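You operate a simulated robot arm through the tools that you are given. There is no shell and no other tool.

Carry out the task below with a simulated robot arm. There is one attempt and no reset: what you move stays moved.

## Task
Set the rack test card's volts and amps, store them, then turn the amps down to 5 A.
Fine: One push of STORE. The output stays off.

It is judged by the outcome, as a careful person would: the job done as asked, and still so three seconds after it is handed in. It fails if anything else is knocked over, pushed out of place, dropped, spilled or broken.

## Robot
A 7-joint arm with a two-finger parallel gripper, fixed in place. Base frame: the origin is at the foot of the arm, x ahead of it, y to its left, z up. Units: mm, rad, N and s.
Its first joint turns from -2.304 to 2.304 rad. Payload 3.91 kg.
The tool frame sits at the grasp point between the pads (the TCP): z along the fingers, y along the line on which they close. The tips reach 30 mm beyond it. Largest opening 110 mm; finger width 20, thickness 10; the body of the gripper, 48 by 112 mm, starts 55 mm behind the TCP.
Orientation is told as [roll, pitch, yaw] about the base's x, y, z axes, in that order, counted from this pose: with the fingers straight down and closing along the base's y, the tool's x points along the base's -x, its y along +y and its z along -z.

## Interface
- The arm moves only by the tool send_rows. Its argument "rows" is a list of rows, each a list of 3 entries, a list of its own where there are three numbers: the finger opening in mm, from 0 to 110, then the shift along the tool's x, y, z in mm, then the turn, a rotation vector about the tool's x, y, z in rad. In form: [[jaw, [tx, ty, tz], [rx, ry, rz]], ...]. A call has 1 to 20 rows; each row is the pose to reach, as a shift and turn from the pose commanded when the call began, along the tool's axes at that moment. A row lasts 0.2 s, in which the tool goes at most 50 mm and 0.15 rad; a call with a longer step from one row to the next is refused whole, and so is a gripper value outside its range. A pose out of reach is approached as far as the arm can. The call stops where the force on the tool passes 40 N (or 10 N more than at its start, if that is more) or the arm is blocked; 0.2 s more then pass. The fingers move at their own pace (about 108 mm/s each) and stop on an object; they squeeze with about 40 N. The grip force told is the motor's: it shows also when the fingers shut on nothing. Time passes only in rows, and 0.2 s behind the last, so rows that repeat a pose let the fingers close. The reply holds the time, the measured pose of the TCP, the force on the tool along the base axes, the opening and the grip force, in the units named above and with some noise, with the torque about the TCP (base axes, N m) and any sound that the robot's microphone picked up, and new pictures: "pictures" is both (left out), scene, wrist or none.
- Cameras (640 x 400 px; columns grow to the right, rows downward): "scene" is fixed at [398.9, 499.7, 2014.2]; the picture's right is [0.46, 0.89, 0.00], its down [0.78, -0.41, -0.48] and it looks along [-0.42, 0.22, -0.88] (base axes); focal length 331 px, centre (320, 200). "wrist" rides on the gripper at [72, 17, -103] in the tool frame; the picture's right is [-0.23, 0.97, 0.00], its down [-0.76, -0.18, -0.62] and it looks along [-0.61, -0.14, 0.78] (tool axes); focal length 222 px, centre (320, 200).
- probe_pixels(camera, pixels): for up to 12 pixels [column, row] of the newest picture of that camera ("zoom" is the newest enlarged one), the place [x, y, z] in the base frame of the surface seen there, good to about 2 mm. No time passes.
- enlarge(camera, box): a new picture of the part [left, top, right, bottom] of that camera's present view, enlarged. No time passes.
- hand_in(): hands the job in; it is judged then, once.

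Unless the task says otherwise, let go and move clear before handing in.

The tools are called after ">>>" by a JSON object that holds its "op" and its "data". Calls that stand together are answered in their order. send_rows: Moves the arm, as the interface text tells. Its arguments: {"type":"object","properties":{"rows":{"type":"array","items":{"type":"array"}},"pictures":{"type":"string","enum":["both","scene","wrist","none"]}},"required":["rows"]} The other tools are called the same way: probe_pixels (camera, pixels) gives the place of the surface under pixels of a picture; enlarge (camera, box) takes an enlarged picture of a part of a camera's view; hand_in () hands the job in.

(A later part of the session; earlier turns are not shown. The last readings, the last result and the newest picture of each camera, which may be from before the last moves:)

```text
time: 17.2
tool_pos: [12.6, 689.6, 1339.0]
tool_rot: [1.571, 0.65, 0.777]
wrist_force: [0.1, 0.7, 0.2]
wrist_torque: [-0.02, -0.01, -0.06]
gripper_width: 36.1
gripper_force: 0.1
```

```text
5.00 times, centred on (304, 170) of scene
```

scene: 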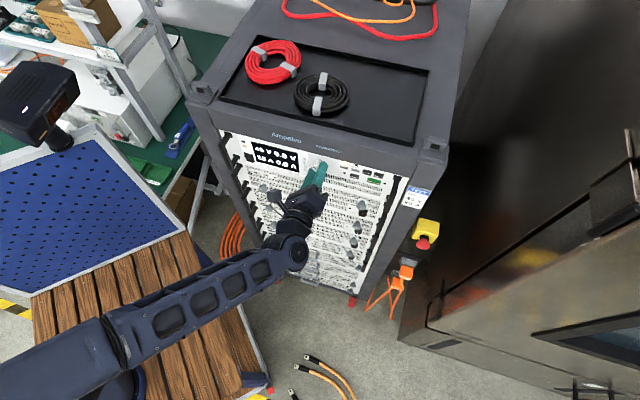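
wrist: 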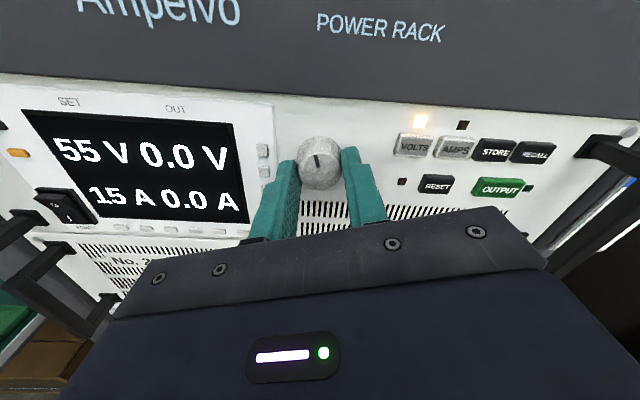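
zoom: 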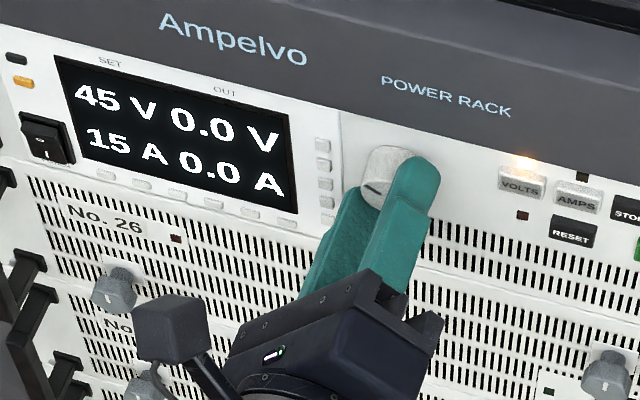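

45 V is held with the fingers open. I'll back straight out 65 mm and turn the tool back level with the fingers closing.

>>> {"op": "send_rows", "data": {"rows": [[36, [0, 0, -15], [0, 0, 0]], [36, [0, 0, -40], [0, 0, 0]], [36, [0, 0, -65], [0, 0, 0]], [20, [0, 0, -65], [0, 0, 0.14]], [0, [0, 0, -65], [0, 0, 0.28]], [0, [0, 0, -65], [0, 0, 0.42]], [0, [0, 0, -65], [0, 0, 0.56]], [0, [0, 0, -65], [0, 0, 0.7]], [0, [0, 0, -65], [0, 0, 0.82]], [0, [0, 0, -65], [0, 0, 0.92]], [0, [0, 0, -65], [0, 0, 0.92]]]}}

```text
time: 19.6
tool_pos: [56.9, 643.4, 1338.5]
tool_rot: [-1.807, 1.569, -2.604]
wrist_force: [-0.1, -0.1, -0.3]
wrist_torque: [-0.01, 0.02, -0.01]
gripper_width: 0.0
gripper_force: 37.4
```

scene: 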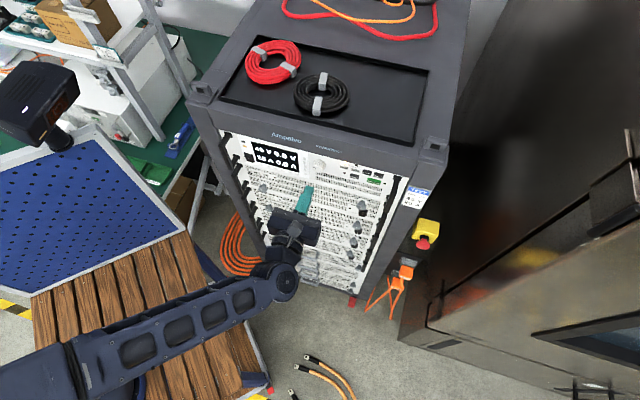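
wrist: 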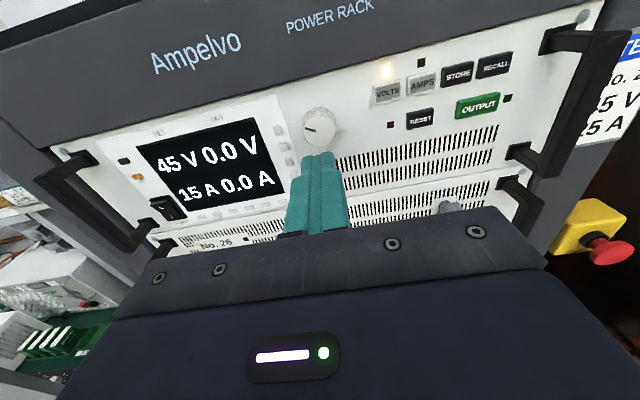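

The display holds 45 V / 15 A with VOLTS still lit. Now I'll go in front of AMPS (422,84), about 18 mm off, and check the alignment.

>>> {"op": "send_rows", "data": {"rows": [[0, [3, 30, 0], [0, 0, 0]], [0, [8, 60, 10], [0, 0, 0]], [0, [14.5, 88.5, 20], [0, 0, 0]], [0, [14.5, 88.5, 38], [0, 0, 0]], [0, [14.5, 88.5, 49], [0, 0, 0]], [0, [14.5, 88.5, 49], [0, 0, 0]], [0, [14.5, 88.5, 49], [0, 0, 0]]], "pictures": "wrist"}}

>>> {"op": "enlarge", "data": {"camera": "wrist", "box": [260, 90, 420, 190]}}

```text
time: 21.2
tool_pos: [84.7, 739.1, 1352.1]
tool_rot: [3.089, 1.57, 2.293]
wrist_force: [-0.4, 0.7, 0.2]
wrist_torque: [0.0, -0.01, 0.0]
gripper_width: 0.0
gripper_force: 37.7
```

wrist: 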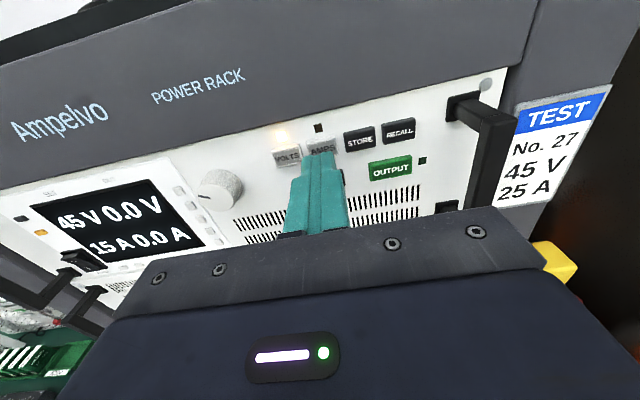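

```text
4.00 times, centred on (340, 140) of wrist
```

zoom: 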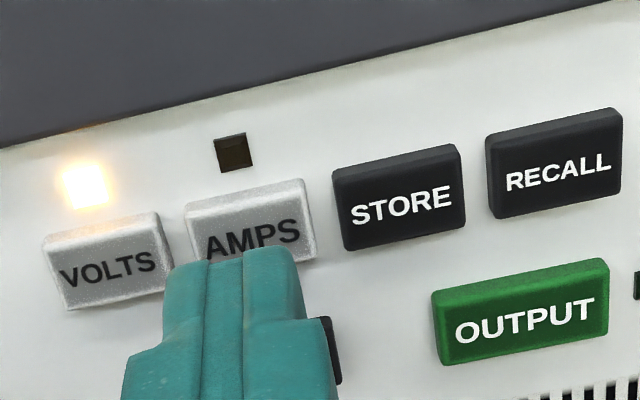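

The tip is about 1.5 mm left of AMPS's centre. I'll trim that and press in with 1 mm steps at the end, to the same depth that clicked before.

>>> {"op": "send_rows", "data": {"rows": [[0, [0.5, 1.5, 6], [0, 0, 0]], [0, [0.5, 1.5, 12], [0, 0, 0]], [0, [0.5, 1.5, 17], [0, 0, 0]], [0, [0.5, 1.5, 20], [0, 0, 0]], [0, [0.5, 1.5, 21], [0, 0, 0]], [0, [0.5, 1.5, 22], [0, 0, 0]], [0, [0.5, 1.5, 23], [0, 0, 0]], [0, [0.5, 1.5, 24], [0, 0, 0]]], "pictures": "wrist"}}

>>> {"op": "enlarge", "data": {"camera": "wrist", "box": [260, 90, 420, 190]}}

```text
time: 23.0
tool_pos: [70.6, 758.9, 1354.1]
tool_rot: [-2.908, 1.572, 2.579]
wrist_force: [4.7, -9.4, -2.6]
wrist_torque: [-0.04, -0.05, 0.12]
gripper_width: 0.1
gripper_force: 37.8
heard: click
```

wrist: 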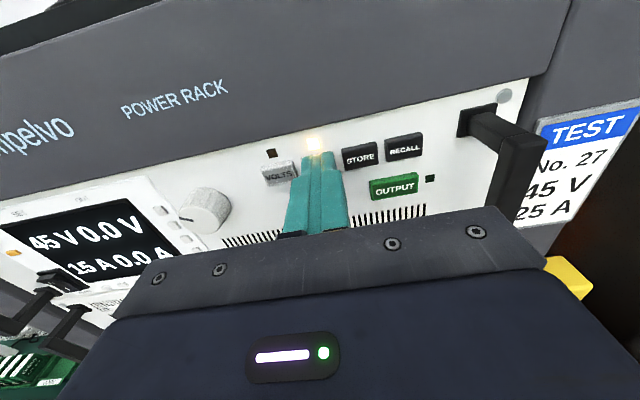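

```text
4.00 times, centred on (340, 140) of wrist
```

zoom: 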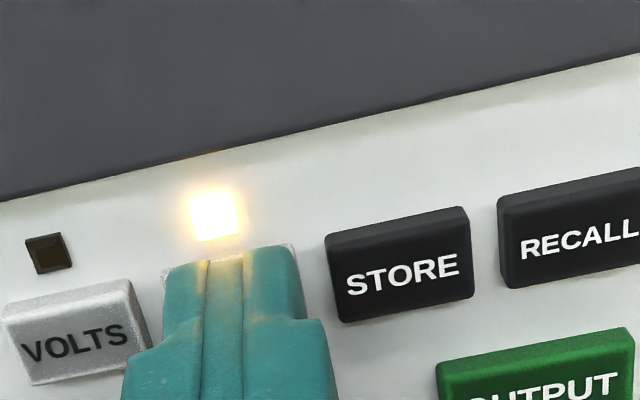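

A click was heard and the LED over AMPS (314,143) is lit, with 45 V still set. I'll back off and return to the knob with fingers open.

>>> {"op": "send_rows", "data": {"rows": [[0, [0, 0, -15], [0, 0, 0]], [0, [0, 0, -45], [0, 0, 0]], [0, [-5, -30, -73], [0, 0, 0]], [20, [-10, -60, -73], [0, 0, 0]], [44, [-15, -90, -73], [0, 0, 0]], [44, [-15, -90, -73], [0, 0, 0]], [44, [-15, -90, -73], [0, 0, 0]]], "pictures": "wrist"}}

```text
time: 24.6
tool_pos: [56.6, 645.2, 1337.9]
tool_rot: [-3.098, 1.571, 2.389]
wrist_force: [-0.2, -0.4, 0.3]
wrist_torque: [0.03, -0.02, -0.03]
gripper_width: 44.0
gripper_force: 0.1
```

wrist: 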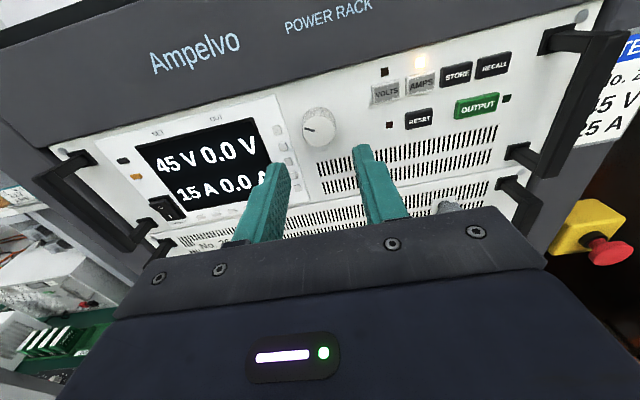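

AMPS is lit and the fingers straddle the knob line again. I'll move in over the knob and close on it.

>>> {"op": "send_rows", "data": {"rows": [[44, [0.8, 0, 25], [0, 0, 0]], [44, [0.8, 0, 45], [0, 0, 0]], [44, [0.8, 0, 57], [0, 0, 0]], [44, [0.8, 0, 64], [0, 0, 0]], [44, [0.8, 0, 64], [0, 0, 0]], [36, [0.8, 0, 64], [0, 0, 0]], [30, [0.8, 0, 64], [0, 0, 0]], [24, [0.8, 0, 64], [0, 0, 0]], [22, [0.8, 0, 64], [0, 0, 0]], [22, [0.8, 0, 64], [0, 0, 0]]], "pictures": "both"}}

>>> {"op": "enlarge", "data": {"camera": "scene", "box": [240, 130, 368, 210]}}

```text
time: 26.8
tool_pos: [12.8, 689.1, 1339.4]
tool_rot: [2.727, 1.57, 1.933]
wrist_force: [-1.9, -3.4, -1.3]
wrist_torque: [0.03, 0.0, 0.15]
gripper_width: 28.3
gripper_force: 45.2
```

scene: 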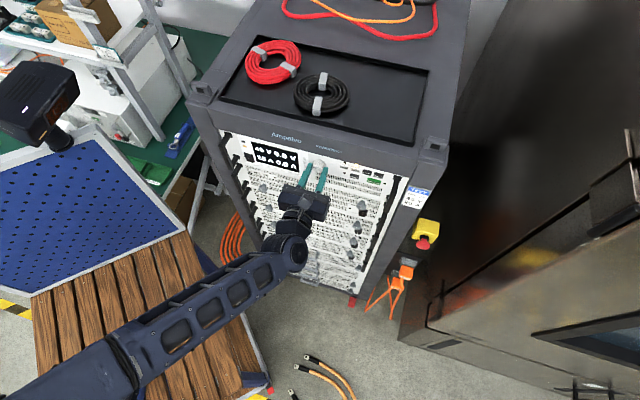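
wrist: 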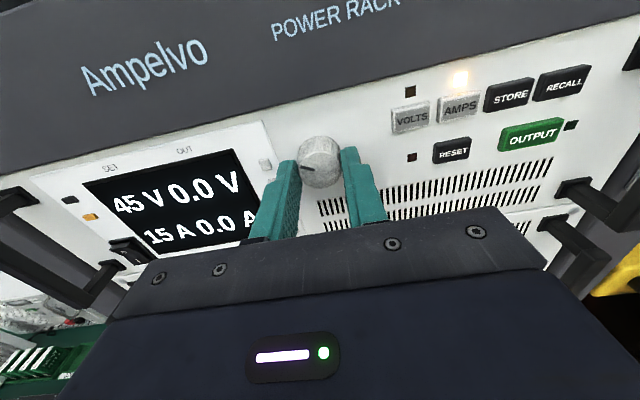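

```text
5.00 times, centred on (304, 170) of scene
```

zoom: 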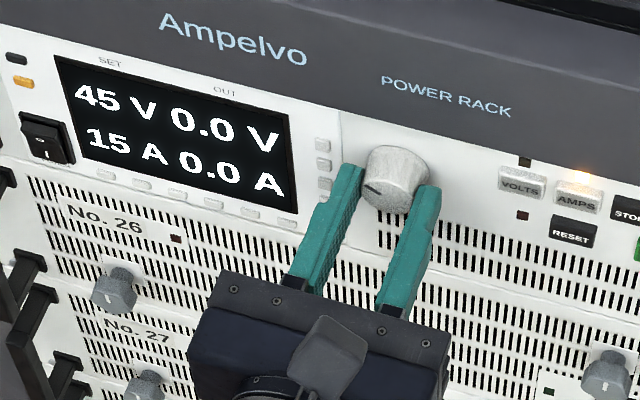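

The knob is gripped (28.3 mm) with little side force, display 45 V / 15 A and AMPS lit. I'll turn clockwise 0.24 rad and look.

>>> {"op": "send_rows", "data": {"rows": [[22, [0, 0, 0], [0, 0, 0.08]], [22, [0, 0, 0], [0, 0, 0.16]], [22, [0, 0, 0], [0, 0, 0.24]]], "pictures": "scene"}}

>>> {"op": "enlarge", "data": {"camera": "scene", "box": [240, 130, 368, 210]}}

```text
time: 27.6
tool_pos: [12.2, 687.1, 1338.6]
tool_rot: [-1.566, 1.33, -2.359]
wrist_force: [0.8, -15.3, -17.5]
wrist_torque: [-0.7, -0.72, 0.35]
gripper_width: 28.6
gripper_force: 45.2
```

scene: 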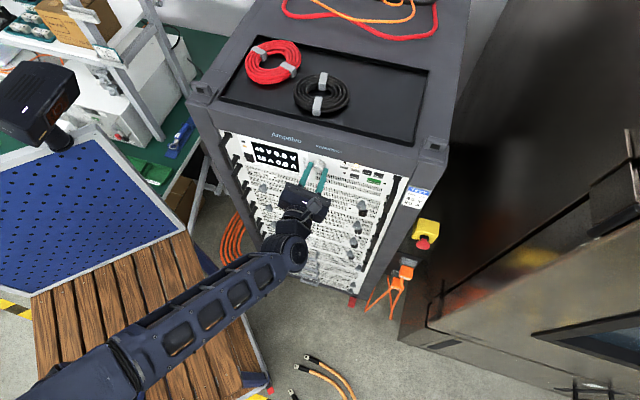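

```text
5.00 times, centred on (304, 170) of scene
```

zoom: 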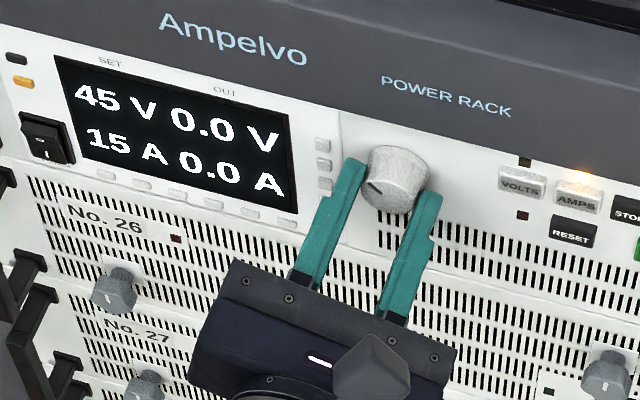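

The display is still 15 A and a force of about 23 N has built up, so I'll check with a close view whether the knob turned or slipped.

>>> {"op": "enlarge", "data": {"camera": "wrist", "box": [240, 90, 400, 190]}}

>>> {"op": "enlarge", "data": {"camera": "scene", "box": [296, 150, 344, 180]}}

```text
4.00 times, centred on (320, 140) of wrist
```

zoom: 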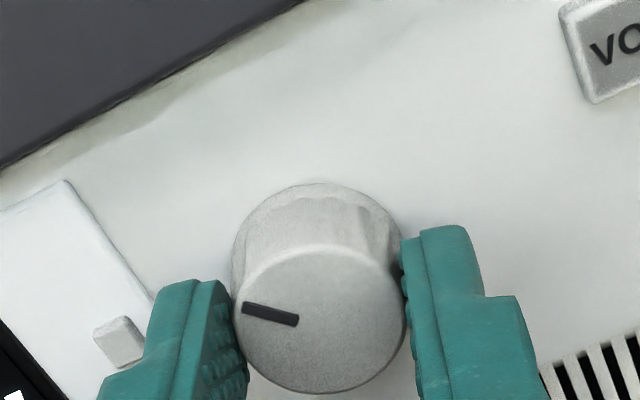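

```text
13.33 times, centred on (320, 165) of scene
```

zoom: 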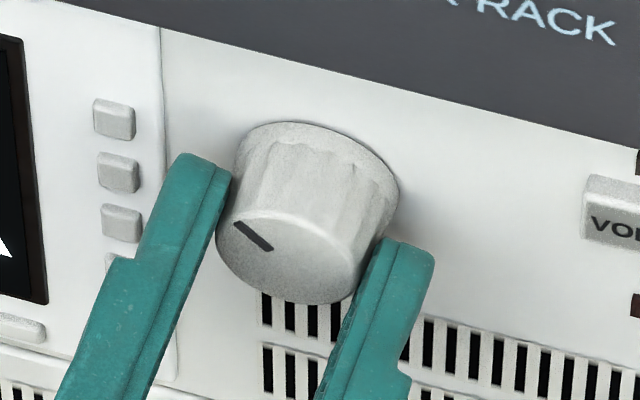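

The pointer kept its place relative to the fingers, so the knob is following without slip. I'll turn another 0.16 rad clockwise.

>>> {"op": "send_rows", "data": {"rows": [[22, [0, 0, 0], [0, 0, 0.08]], [22, [0, 0, 0], [0, 0, 0.16]]], "pictures": "scene"}}

>>> {"op": "enlarge", "data": {"camera": "scene", "box": [240, 130, 368, 210]}}

```text
time: 28.2
tool_pos: [12.8, 688.2, 1339.0]
tool_rot: [-1.573, 1.169, -2.368]
wrist_force: [9.2, -29.1, -16.9]
wrist_torque: [-0.32, -0.32, 0.54]
gripper_width: 28.6
gripper_force: 44.8
```

scene: 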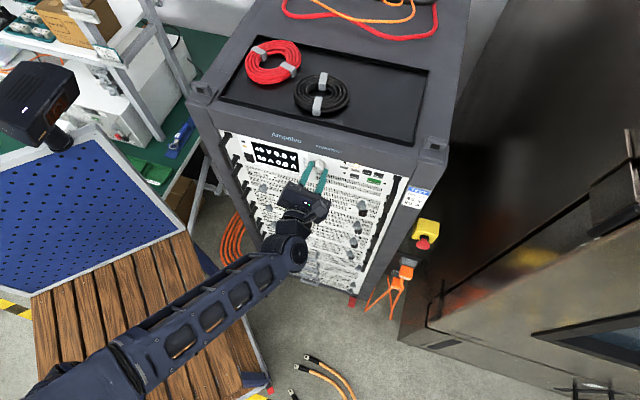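

```text
5.00 times, centred on (304, 170) of scene
```

zoom: 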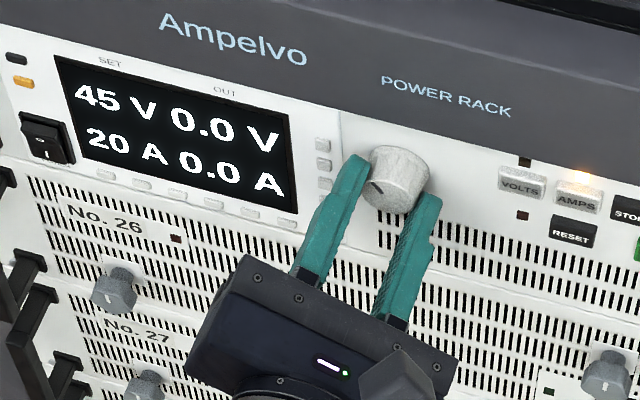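

Display now reads 20 A at 0.40 rad, but about 35 N has built up, mostly pushing the tool outward. I'll ease off 1–1.5 mm along those directions before turning on.

>>> {"op": "send_rows", "data": {"rows": [[22, [-0.7, -0.3, -0.8], [0, 0, 0]], [22, [-1.3, -0.5, -1.5], [0, 0, 0]]], "pictures": "none"}}

```text
time: 28.8
tool_pos: [12.5, 690.3, 1339.7]
tool_rot: [-1.576, 1.172, -2.374]
wrist_force: [3.6, 7.4, 4.9]
wrist_torque: [-0.4, -0.36, -0.16]
gripper_width: 28.2
gripper_force: 45.0
```

The force is down to about 10 N. I'll turn another 0.12 rad clockwise and look.

>>> {"op": "send_rows", "data": {"rows": [[22, [0, 0, 0], [0, 0, 0.06]], [22, [0, 0, 0], [0, 0, 0.12]]], "pictures": "scene"}}

>>> {"op": "enlarge", "data": {"camera": "scene", "box": [240, 130, 368, 210]}}

```text
time: 29.4
tool_pos: [12.8, 689.0, 1338.8]
tool_rot: [-1.579, 1.052, -2.373]
wrist_force: [2.7, 29.0, 21.6]
wrist_torque: [0.57, 0.58, -0.45]
gripper_width: 28.4
gripper_force: 45.1
```

scene: 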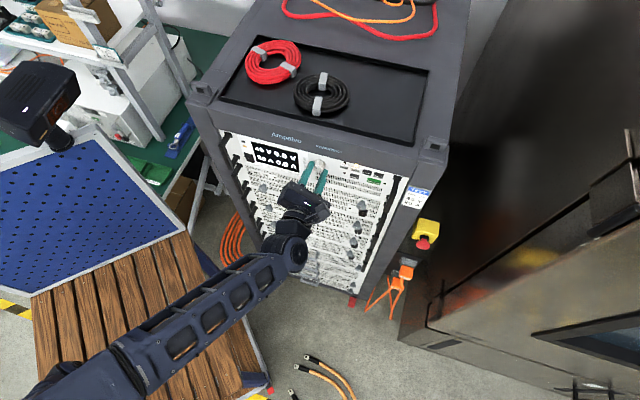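

```text
5.00 times, centred on (304, 170) of scene
```

zoom: 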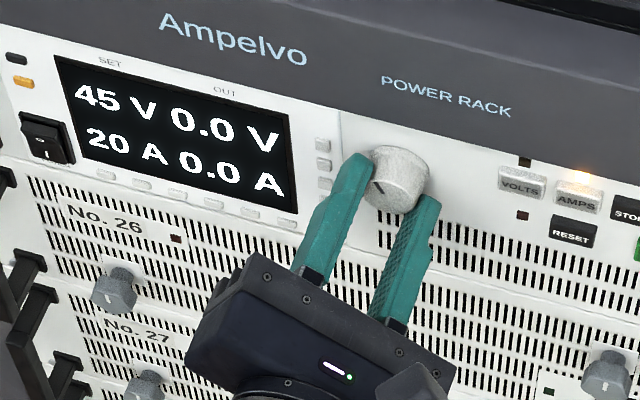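

It still reads 20 A, and the force has swung the other way, so the right place lies between. I'll move back half the correction and look at the force.

>>> {"op": "send_rows", "data": {"rows": [[22, [0.7, 0.2, 0.7], [0, 0, 0]]], "pictures": "none"}}

```text
time: 29.8
tool_pos: [12.9, 688.2, 1338.5]
tool_rot: [-1.577, 1.052, -2.37]
wrist_force: [8.3, 16.0, 26.9]
wrist_torque: [0.98, 0.92, -0.67]
gripper_width: 28.3
gripper_force: 44.7
```

The outward force is gone but about 27 N up and 17 N right remain, so the tool is a bit low and left. I'll move it about 1 mm up and 0.8 mm right.

>>> {"op": "send_rows", "data": {"rows": [[22, [0.7, 0.1, 0.1], [0, 0, 0]], [22, [1.3, 0.2, 0.2], [0, 0, 0]]], "pictures": "none"}}

```text
time: 30.4
tool_pos: [12.8, 688.8, 1339.6]
tool_rot: [-1.57, 1.052, -2.365]
wrist_force: [4.5, 9.6, 10.4]
wrist_torque: [0.64, 0.63, -0.48]
gripper_width: 28.3
gripper_force: 45.3
```

The force is down to about 15 N. I'll turn another 0.12 rad clockwise with a further slight upward trim.

>>> {"op": "send_rows", "data": {"rows": [[22, [0.3, 0.1, 0], [0, 0, 0.06]], [22, [0.5, 0.1, 0], [0, 0, 0.12]]], "pictures": "scene"}}

>>> {"op": "enlarge", "data": {"camera": "scene", "box": [240, 130, 368, 210]}}

```text
time: 31.0
tool_pos: [11.6, 690.0, 1339.3]
tool_rot: [-1.567, 0.93, -2.362]
wrist_force: [0.8, -7.8, -7.9]
wrist_torque: [-0.69, -0.73, 0.55]
gripper_width: 28.4
gripper_force: 45.2
```

scene: 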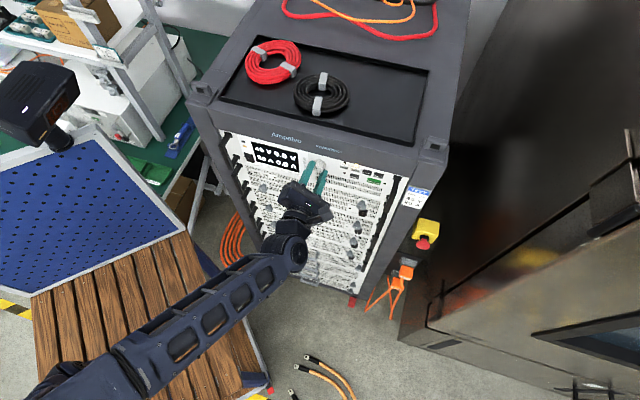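

```text
5.00 times, centred on (304, 170) of scene
```

zoom: 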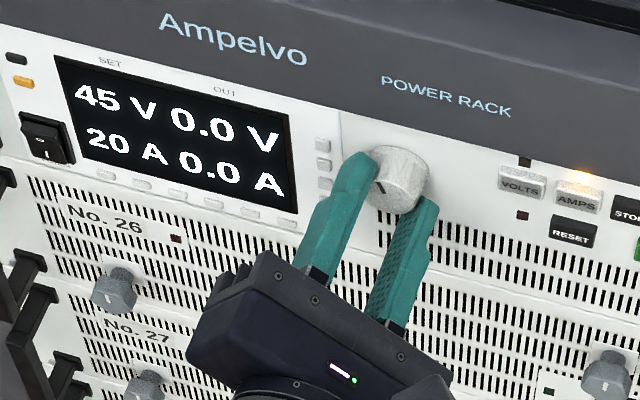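

It reads 20 A at 0.64 rad total, with low force. I'll turn another 0.10 rad.

>>> {"op": "send_rows", "data": {"rows": [[22, [0, 0, 0], [0, 0, 0.05]], [22, [0, 0, 0], [0, 0, 0.1]]], "pictures": "scene"}}

>>> {"op": "enlarge", "data": {"camera": "scene", "box": [240, 130, 368, 210]}}

```text
time: 31.6
tool_pos: [12.5, 687.7, 1339.2]
tool_rot: [-1.568, 0.829, -2.363]
wrist_force: [1.0, -12.2, -23.2]
wrist_torque: [-0.72, -0.69, 0.59]
gripper_width: 28.5
gripper_force: 44.3
```

scene: 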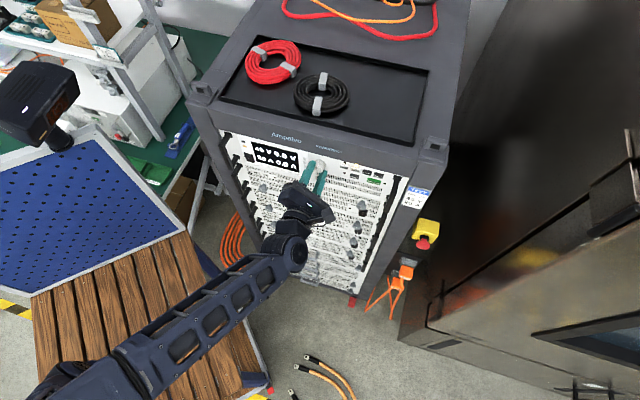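

```text
5.00 times, centred on (304, 170) of scene
```

zoom: 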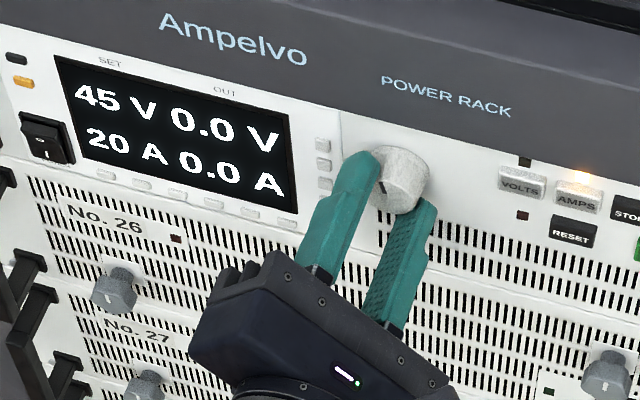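

It's still 20 A at 0.74 rad, with about 23 N downward. I'll ease down a little and turn another 0.08 rad.

>>> {"op": "send_rows", "data": {"rows": [[22, [-0.6, 0.1, 0], [0, 0, 0.04]], [22, [-0.8, 0.1, 0], [0, 0, 0.08]]], "pictures": "scene"}}

>>> {"op": "enlarge", "data": {"camera": "scene", "box": [240, 130, 368, 210]}}

```text
time: 32.2
tool_pos: [12.4, 688.6, 1339.4]
tool_rot: [-1.57, 0.748, -2.363]
wrist_force: [4.4, -27.0, -24.4]
wrist_torque: [-0.32, -0.26, 0.41]
gripper_width: 28.4
gripper_force: 44.9
```

scene: 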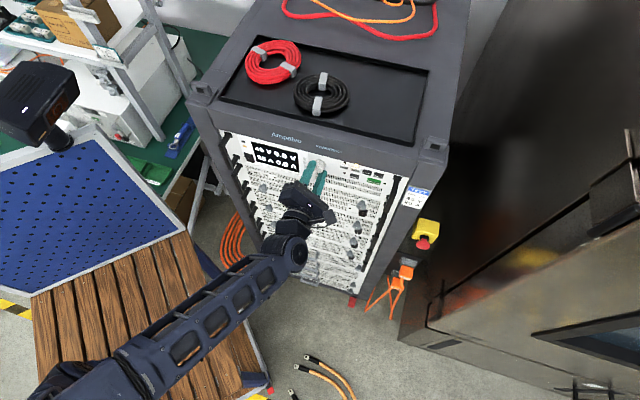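

```text
5.00 times, centred on (304, 170) of scene
```

zoom: 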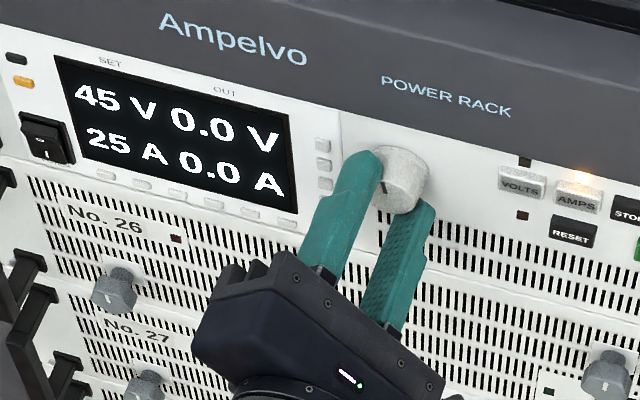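

The display reads 45 V / 25 A, as the card asks. I'll ease the force off while turning 0.04 rad more for margin, then open the fingers and check it holds.

>>> {"op": "send_rows", "data": {"rows": [[22, [-0.9, 0.2, -1], [0, 0, 0.04]], [22, [-0.9, 0.2, -1], [0, 0, 0.04]], [26, [-0.9, 0.2, -1], [0, 0, 0.04]], [30, [-0.9, 0.2, -1], [0, 0, 0.04]], [36, [-0.9, 0.2, -1], [0, 0, 0.04]], [36, [-0.9, 0.2, -1], [0, 0, 0.04]]], "pictures": "scene"}}

>>> {"op": "enlarge", "data": {"camera": "scene", "box": [240, 130, 368, 210]}}

```text
time: 33.6
tool_pos: [13.5, 689.4, 1339.2]
tool_rot: [-1.572, 0.712, -2.366]
wrist_force: [-0.5, 0.0, 0.5]
wrist_torque: [0.01, -0.03, -0.01]
gripper_width: 36.0
gripper_force: 0.0
```

scene: 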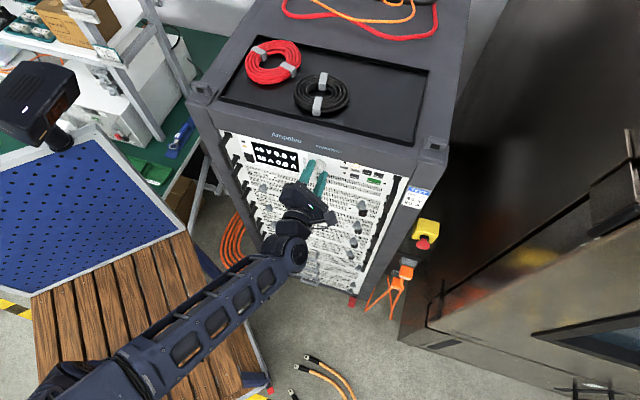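

```text
5.00 times, centred on (304, 170) of scene
```

zoom: 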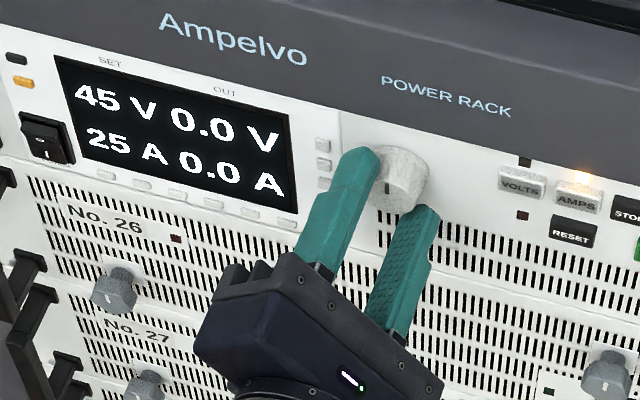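

45 V / 25 A holds with fingers open and no force. I'll back out 65 mm, level the tool and close the fingers for STORE.

>>> {"op": "send_rows", "data": {"rows": [[36, [0, 0, -15], [0, 0, 0]], [36, [0, 0, -40], [0, 0, 0]], [36, [0, 0, -65], [0, 0, 0]], [20, [0, 0, -65], [0, 0, -0.14]], [0, [0, 0, -65], [0, 0, -0.28]], [0, [0, 0, -65], [0, 0, -0.42]], [0, [0, 0, -65], [0, 0, -0.56]], [0, [0, 0, -65], [0, 0, -0.7]], [0, [0, 0, -65], [0, 0, -0.8]], [0, [0, 0, -65], [0, 0, -0.86]], [0, [0, 0, -65], [0, 0, -0.86]]]}}

>>> {"op": "enlarge", "data": {"camera": "wrist", "box": [130, 40, 530, 240]}}

```text
time: 36.0
tool_pos: [58.8, 641.5, 1339.1]
tool_rot: [2.138, 1.569, 1.341]
wrist_force: [0.6, -0.2, -0.3]
wrist_torque: [0.0, -0.02, 0.02]
gripper_width: 0.0
gripper_force: 37.7
```

scene: 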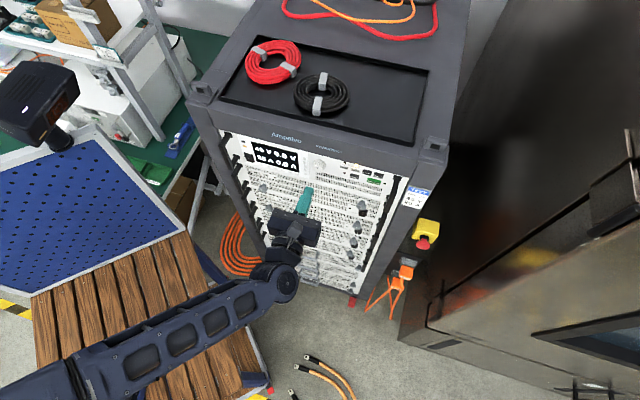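
wrist: 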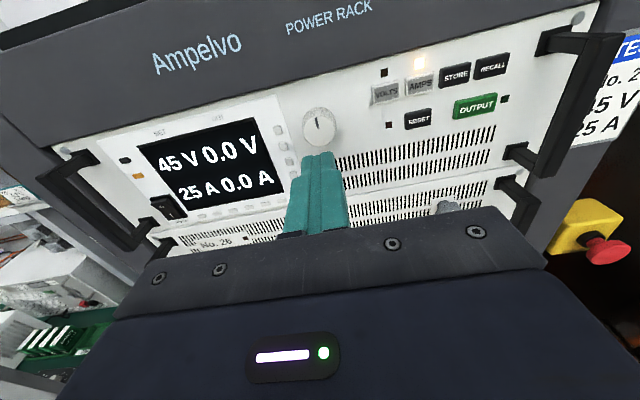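

```text
1.60 times, centred on (330, 140) of wrist
```

zoom: 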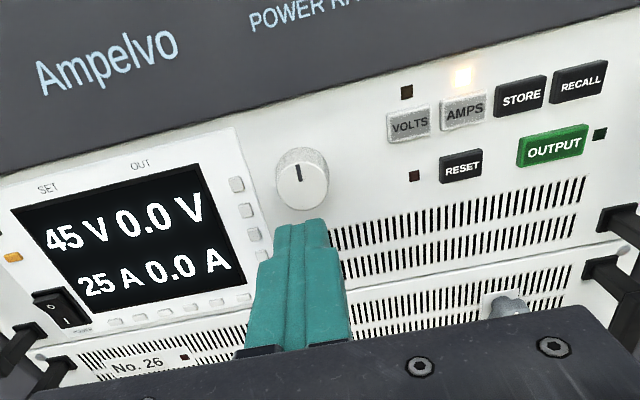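

The display holds 45 V / 25 A with AMPS lit and OUTPUT's LED dark. Now I'll go in front of STORE (457,73), staying about 18 mm off.

>>> {"op": "send_rows", "data": {"rows": [[0, [4, 40, 0], [0, 0, 0]], [0, [9, 80, 5], [0, 0, 0]], [0, [14.5, 117, 15], [0, 0, 0]], [0, [14.5, 117, 38], [0, 0, 0]], [0, [14.5, 117, 51], [0, 0, 0]], [0, [14.5, 117, 51], [0, 0, 0]], [0, [14.5, 117, 51], [0, 0, 0]]], "pictures": "wrist"}}

>>> {"op": "enlarge", "data": {"camera": "wrist", "box": [260, 90, 420, 190]}}

```text
time: 37.6
tool_pos: [107.5, 761.7, 1358.2]
tool_rot: [-2.864, 1.571, 2.624]
wrist_force: [-0.5, 0.0, -0.3]
wrist_torque: [-0.02, -0.04, 0.05]
gripper_width: 0.1
gripper_force: 38.0
```

wrist: 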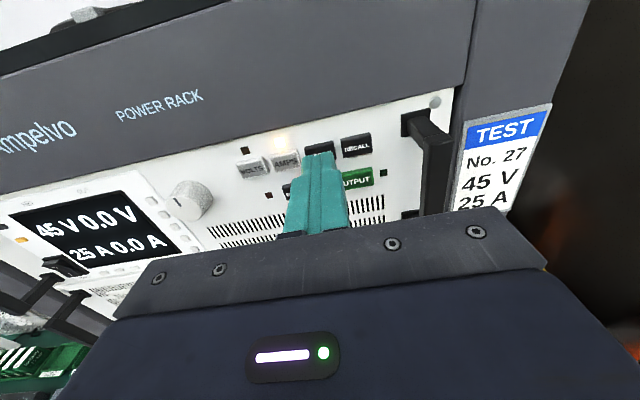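

```text
4.00 times, centred on (340, 140) of wrist
```

zoom: 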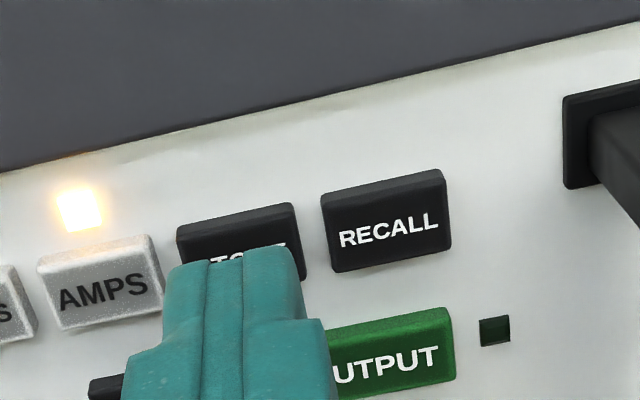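

The tip reads about 4.5 mm too high for STORE (text showing at (243,255) in the zoom is lower than AMPS was), sideways it matches. I'll lower it and re-check before the one push.

>>> {"op": "send_rows", "data": {"rows": [[0, [-4.5, 0, 0], [0, 0, 0]], [0, [-4.5, 0, 0], [0, 0, 0]], [0, [-4.5, 0, 0], [0, 0, 0]]], "pictures": "wrist"}}

>>> {"op": "enlarge", "data": {"camera": "wrist", "box": [260, 90, 420, 190]}}

```text
time: 38.4
tool_pos: [108.0, 760.9, 1352.6]
tool_rot: [-2.895, 1.571, 2.595]
wrist_force: [0.3, -0.1, 0.2]
wrist_torque: [0.01, 0.01, -0.01]
gripper_width: 0.2
gripper_force: 38.0
```

wrist: 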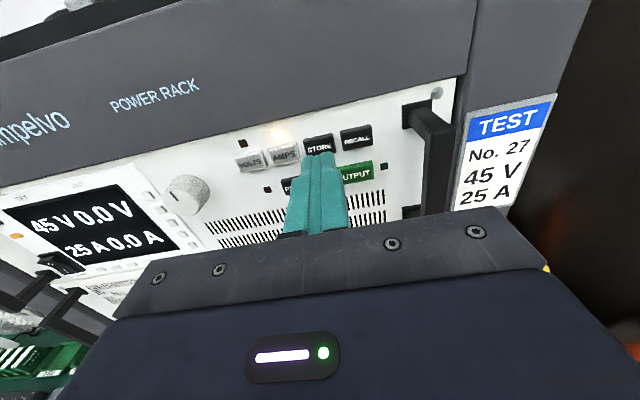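

```text
4.00 times, centred on (340, 140) of wrist
```

zoom: 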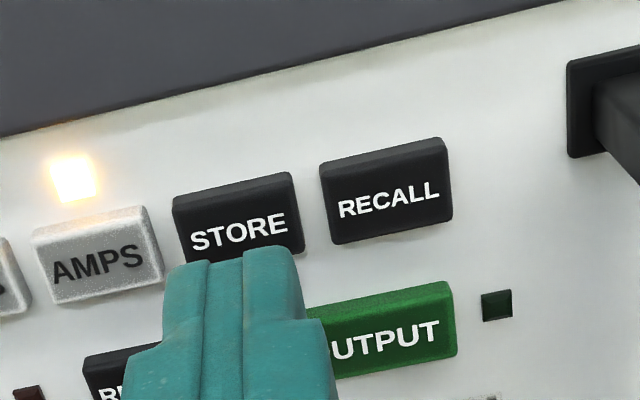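

STORE is lined up (finger and key both centred at about zoom column 239), OUTPUT is clear below. I'll make one slow push and listen for the click.

>>> {"op": "send_rows", "data": {"rows": [[0, [0.8, -0.3, 6], [0, 0, 0]], [0, [0.8, -0.3, 12], [0, 0, 0]], [0, [0.8, -0.3, 17], [0, 0, 0]], [0, [0.8, -0.3, 20], [0, 0, 0]], [0, [0.8, -0.3, 21], [0, 0, 0]], [0, [0.8, -0.3, 22], [0, 0, 0]], [0, [0.8, -0.3, 23], [0, 0, 0]], [0, [0.8, -0.3, 24], [0, 0, 0]]], "pictures": "both"}}

>>> {"op": "enlarge", "data": {"camera": "scene", "box": [240, 130, 400, 230]}}

```text
time: 40.2
tool_pos: [89.5, 778.2, 1351.3]
tool_rot: [-1.944, 1.57, -2.74]
wrist_force: [4.1, -5.4, -3.5]
wrist_torque: [-0.03, -0.06, 0.05]
gripper_width: 0.0
gripper_force: 37.8
heard: click
```

scene: 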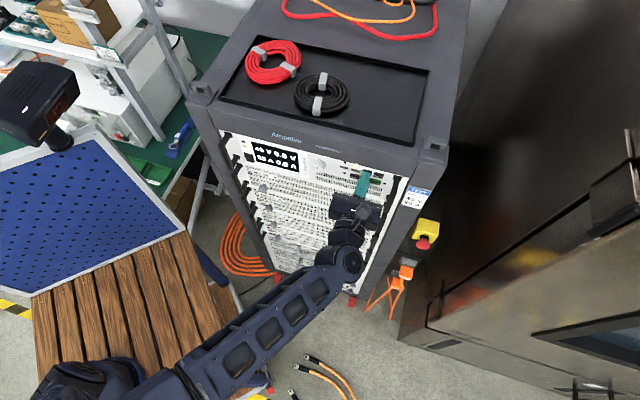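
wrist: 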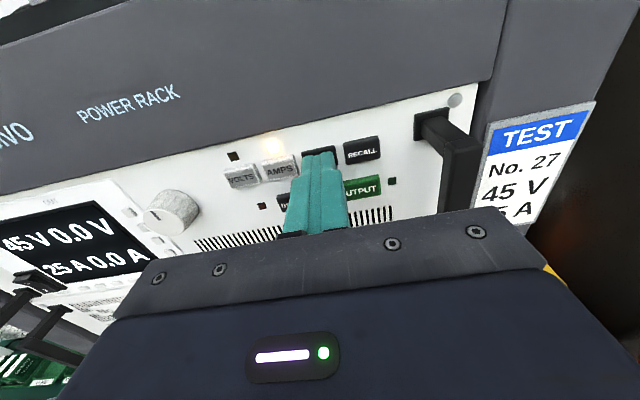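

```text
4.00 times, centred on (320, 180) of scene
```

zoom: 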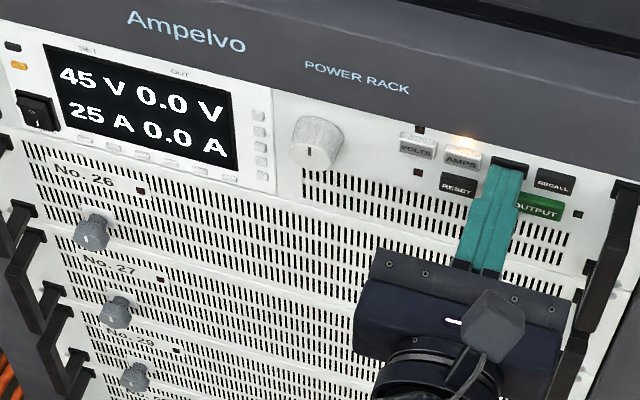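

One click was heard; display 45 V / 25 A, OUT 0.0, OUTPUT LED dark. I'll pull straight back and return to the knob line, opening the fingers.

>>> {"op": "send_rows", "data": {"rows": [[0, [0, 0, -20], [0, 0, 0]], [0, [0, 0, -50], [0, 0, 0]], [0, [-2, -20, -75], [0, 0, 0]], [0, [-5, -60, -75], [0, 0, 0]], [20, [-9, -95, -75], [0, 0, 0]], [44, [-11, -116.7, -75], [0, 0, 0]], [44, [-11, -116.7, -75], [0, 0, 0]], [44, [-11, -116.7, -75], [0, 0, 0]]], "pictures": "both"}}

>>> {"op": "enlarge", "data": {"camera": "wrist", "box": [130, 40, 530, 240]}}

```text
time: 42.0
tool_pos: [60.6, 641.3, 1340.3]
tool_rot: [-2.684, 1.571, 2.802]
wrist_force: [0.5, -0.2, -0.9]
wrist_torque: [-0.02, 0.02, -0.02]
gripper_width: 44.3
gripper_force: 0.0
```

scene: 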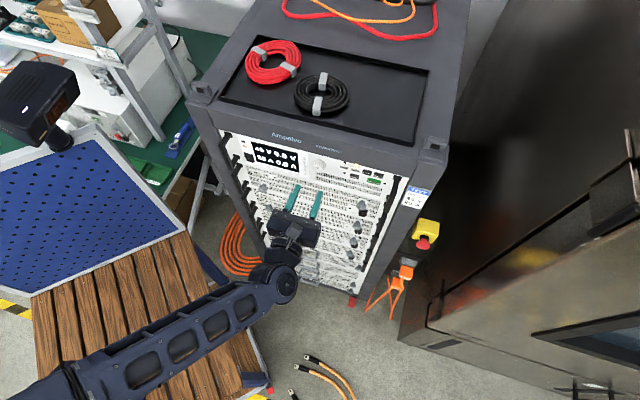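
wrist: 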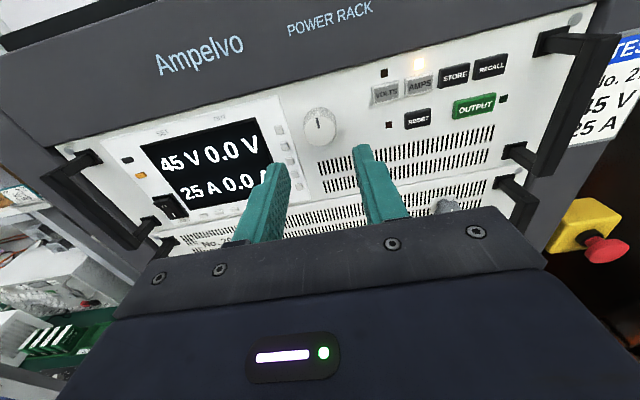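

```text
1.60 times, centred on (330, 140) of wrist
```

zoom: 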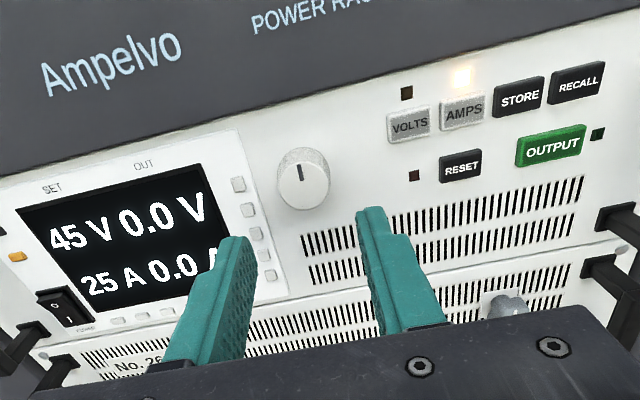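

AMPS is still lit, display 45 V / 25 A, output LED dark. For the 4 steps down (about 1.6 rad) I'll pre-turn the open fingers 0.8 rad clockwise at this standoff.

>>> {"op": "send_rows", "data": {"rows": [[40, [-1, 0, 10], [0, 0, 0.14]], [36, [-1, 0, 20], [0, 0, 0.28]], [36, [-1, 0, 20], [0, 0, 0.42]], [36, [-1, 0, 20], [0, 0, 0.56]], [36, [-1, 0, 20], [0, 0, 0.7]], [36, [-1, 0, 20], [0, 0, 0.8]], [36, [-1, 0, 20], [0, 0, 0.8]], [36, [-1, 0, 20], [0, 0, 0.8]]], "pictures": "both"}}

>>> {"op": "enlarge", "data": {"camera": "wrist", "box": [240, 70, 400, 170]}}

```text
time: 43.8
tool_pos: [44.2, 656.1, 1338.0]
tool_rot: [-1.572, 0.769, -2.367]
wrist_force: [0.6, 0.8, -0.3]
wrist_torque: [0.02, -0.02, -0.01]
gripper_width: 36.0
gripper_force: 0.0
```

scene: 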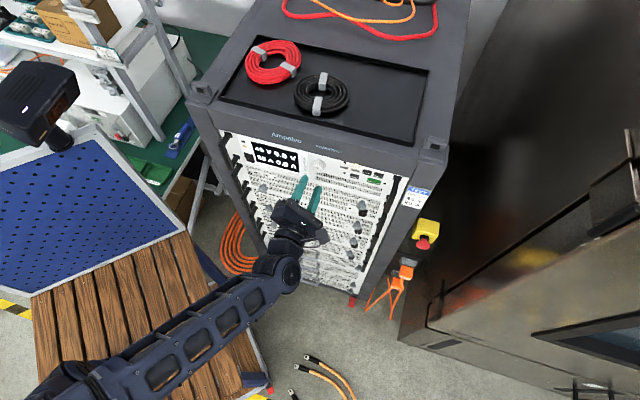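
wrist: 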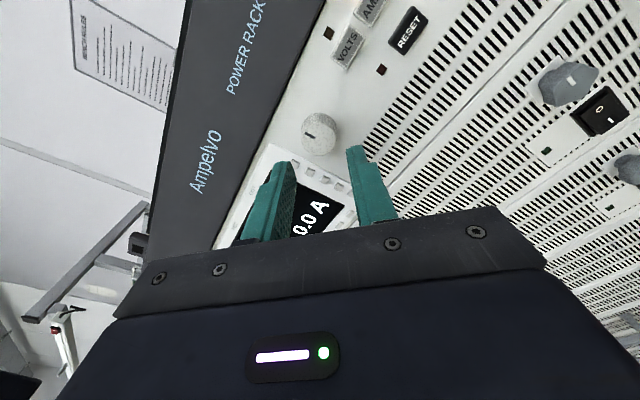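

```text
4.00 times, centred on (320, 120) of wrist
```

zoom: 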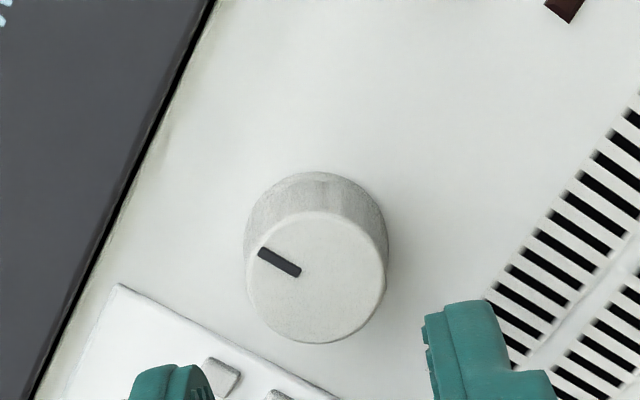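

The tool reads about 1 mm low and 1 mm left of the knob axis. I'll correct that, slide onto the knob and close.

>>> {"op": "send_rows", "data": {"rows": [[36, [1.2, 0, 15], [0, 0, 0]], [36, [1.2, 0, 30], [0, 0, 0]], [36, [1.2, 0, 40], [0, 0, 0]], [36, [1.2, 0, 46], [0, 0, 0]], [36, [1.2, 0, 46], [0, 0, 0]], [36, [1.2, 0, 46], [0, 0, 0]]], "pictures": "none"}}

```text
time: 45.2
tool_pos: [12.0, 688.7, 1339.3]
tool_rot: [-1.571, 0.772, -2.368]
wrist_force: [0.0, 0.6, -0.6]
wrist_torque: [-0.02, -0.03, -0.01]
gripper_width: 36.0
gripper_force: 0.1
```

It slid on without contact, at about (12,689,1339). I'll close on the knob and read the force and display.

>>> {"op": "send_rows", "data": {"rows": [[32, [0.5, 0.4, 0], [0, 0, 0]], [28, [0.5, 0.4, 0], [0, 0, 0]], [24, [0.5, 0.4, 0], [0, 0, 0]], [22, [0.5, 0.4, 0], [0, 0, 0]], [22, [0.5, 0.4, 0], [0, 0, 0]]], "pictures": "scene"}}

>>> {"op": "enlarge", "data": {"camera": "scene", "box": [240, 130, 368, 210]}}

```text
time: 46.4
tool_pos: [13.8, 687.9, 1340.4]
tool_rot: [-1.573, 0.772, -2.366]
wrist_force: [-2.2, -2.6, 3.1]
wrist_torque: [0.06, 0.04, 0.14]
gripper_width: 28.4
gripper_force: 45.0
```

scene: 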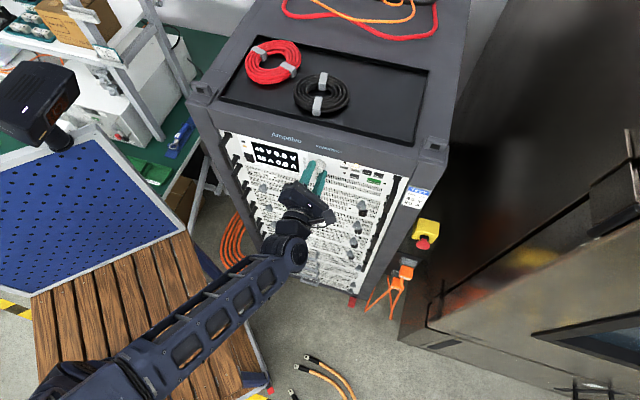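

```text
5.00 times, centred on (304, 170) of scene
```

zoom: 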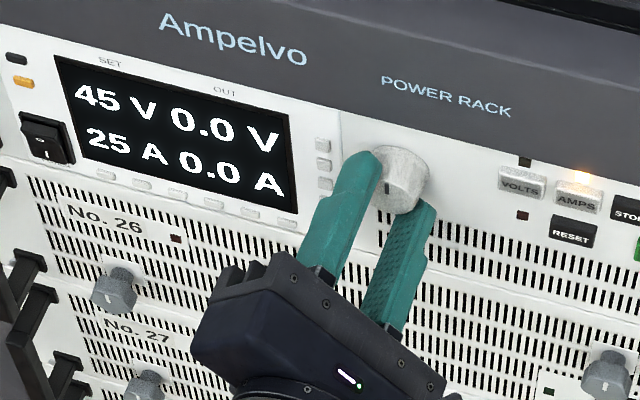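

The knob is gripped with almost no side force and the display still reads 25 A. I'll turn counter-clockwise 0.3 rad.

>>> {"op": "send_rows", "data": {"rows": [[22, [0, 0, 0], [0, 0, -0.1]], [22, [0, 0, 0], [0, 0, -0.2]], [22, [0, 0, 0], [0, 0, -0.3]]], "pictures": "none"}}

>>> {"op": "enlarge", "data": {"camera": "scene", "box": [240, 130, 368, 210]}}

```text
time: 47.2
tool_pos: [13.4, 688.9, 1338.8]
tool_rot: [-1.574, 1.071, -2.37]
wrist_force: [-0.1, -17.2, 8.1]
wrist_torque: [0.07, 0.08, 0.44]
gripper_width: 28.7
gripper_force: 45.0
```

```text
5.00 times, centred on (304, 170) of scene
```

zoom: 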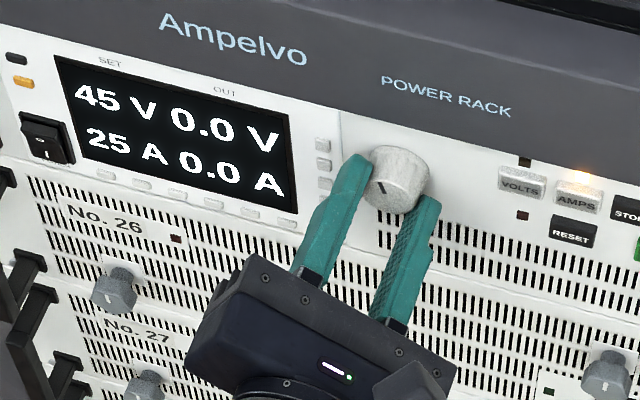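

It reads 25 A at 0.3 rad with about 19 N. I'll ease slightly and turn another 0.2 rad.

>>> {"op": "send_rows", "data": {"rows": [[22, [0, -0.5, -0.5], [0, 0, -0.1]], [22, [0, -0.5, -0.5], [0, 0, -0.2]]], "pictures": "none"}}

>>> {"op": "enlarge", "data": {"camera": "scene", "box": [240, 130, 368, 210]}}

```text
time: 47.8
tool_pos: [12.5, 689.6, 1340.0]
tool_rot: [-1.574, 1.272, -2.37]
wrist_force: [-4.6, -7.1, 13.8]
wrist_torque: [0.07, 0.09, 0.2]
gripper_width: 28.4
gripper_force: 45.3
```

```text
5.00 times, centred on (304, 170) of scene
```

zoom: 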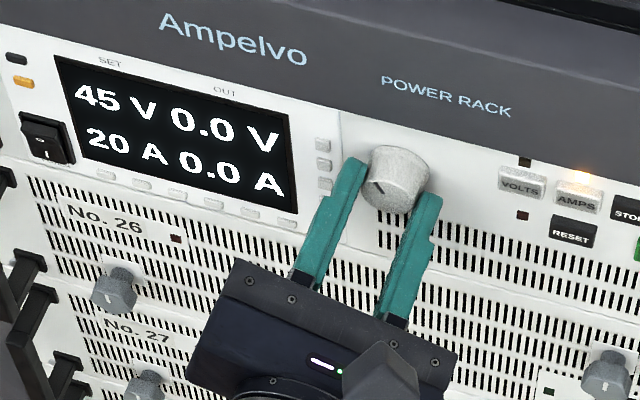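

Now 20 A at 0.5 rad. I'll trim and turn another 0.3 rad.

>>> {"op": "send_rows", "data": {"rows": [[22, [0.4, -0.4, 0], [0, 0, -0.1]], [22, [0.4, -0.4, 0], [0, 0, -0.2]], [22, [0.4, -0.4, 0], [0, 0, -0.3]]], "pictures": "none"}}

>>> {"op": "enlarge", "data": {"camera": "scene", "box": [240, 130, 368, 210]}}

```text
time: 48.6
tool_pos: [12.7, 688.9, 1339.5]
tool_rot: [1.446, 1.569, 0.651]
wrist_force: [6.7, -22.4, 4.4]
wrist_torque: [0.17, 0.14, 0.31]
gripper_width: 28.7
gripper_force: 44.9
```

```text
5.00 times, centred on (304, 170) of scene
```

zoom: 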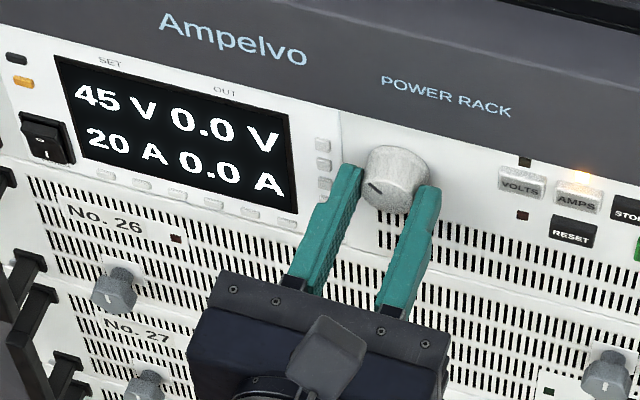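

Still 20 A at 0.8 rad, with 21 N outward. I'll ease out 0.8 mm and turn another 0.12 rad.

>>> {"op": "send_rows", "data": {"rows": [[22, [0, -0.4, -0.8], [0, 0, -0.06]], [22, [0, -0.4, -0.8], [0, 0, -0.12]]], "pictures": "none"}}

>>> {"op": "enlarge", "data": {"camera": "scene", "box": [240, 130, 368, 210]}}

```text
time: 49.2
tool_pos: [13.6, 688.3, 1340.5]
tool_rot: [1.566, 1.449, 0.771]
wrist_force: [-2.0, 1.9, -9.3]
wrist_torque: [0.14, 0.16, 0.11]
gripper_width: 28.5
gripper_force: 44.6
```

```text
5.00 times, centred on (304, 170) of scene
```

zoom: 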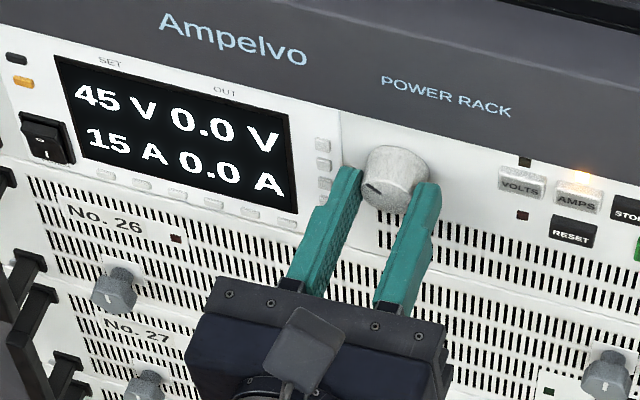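

15 A now at 0.92 rad with low force. I'll turn another 0.3 rad.

>>> {"op": "send_rows", "data": {"rows": [[22, [-0.2, 0, 0], [0, 0, -0.1]], [22, [-0.2, 0, 0], [0, 0, -0.2]], [22, [-0.2, 0, 0], [0, 0, -0.3]]], "pictures": "none"}}

>>> {"op": "enlarge", "data": {"camera": "scene", "box": [240, 130, 368, 210]}}

```text
time: 50.0
tool_pos: [12.4, 688.8, 1338.7]
tool_rot: [1.568, 1.15, 0.775]
wrist_force: [-2.5, -6.3, -10.8]
wrist_torque: [-0.03, 0.04, 0.31]
gripper_width: 28.7
gripper_force: 44.9
```

```text
5.00 times, centred on (304, 170) of scene
```

zoom: 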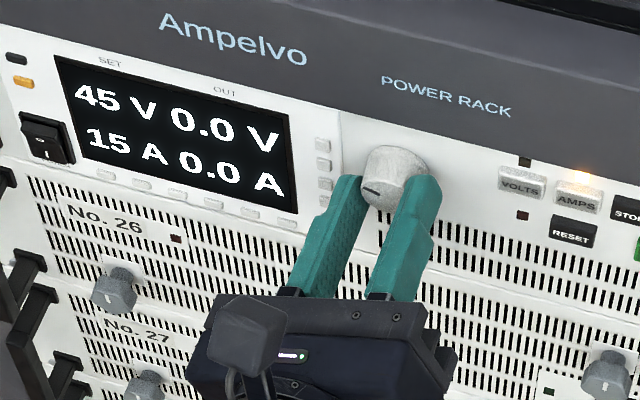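

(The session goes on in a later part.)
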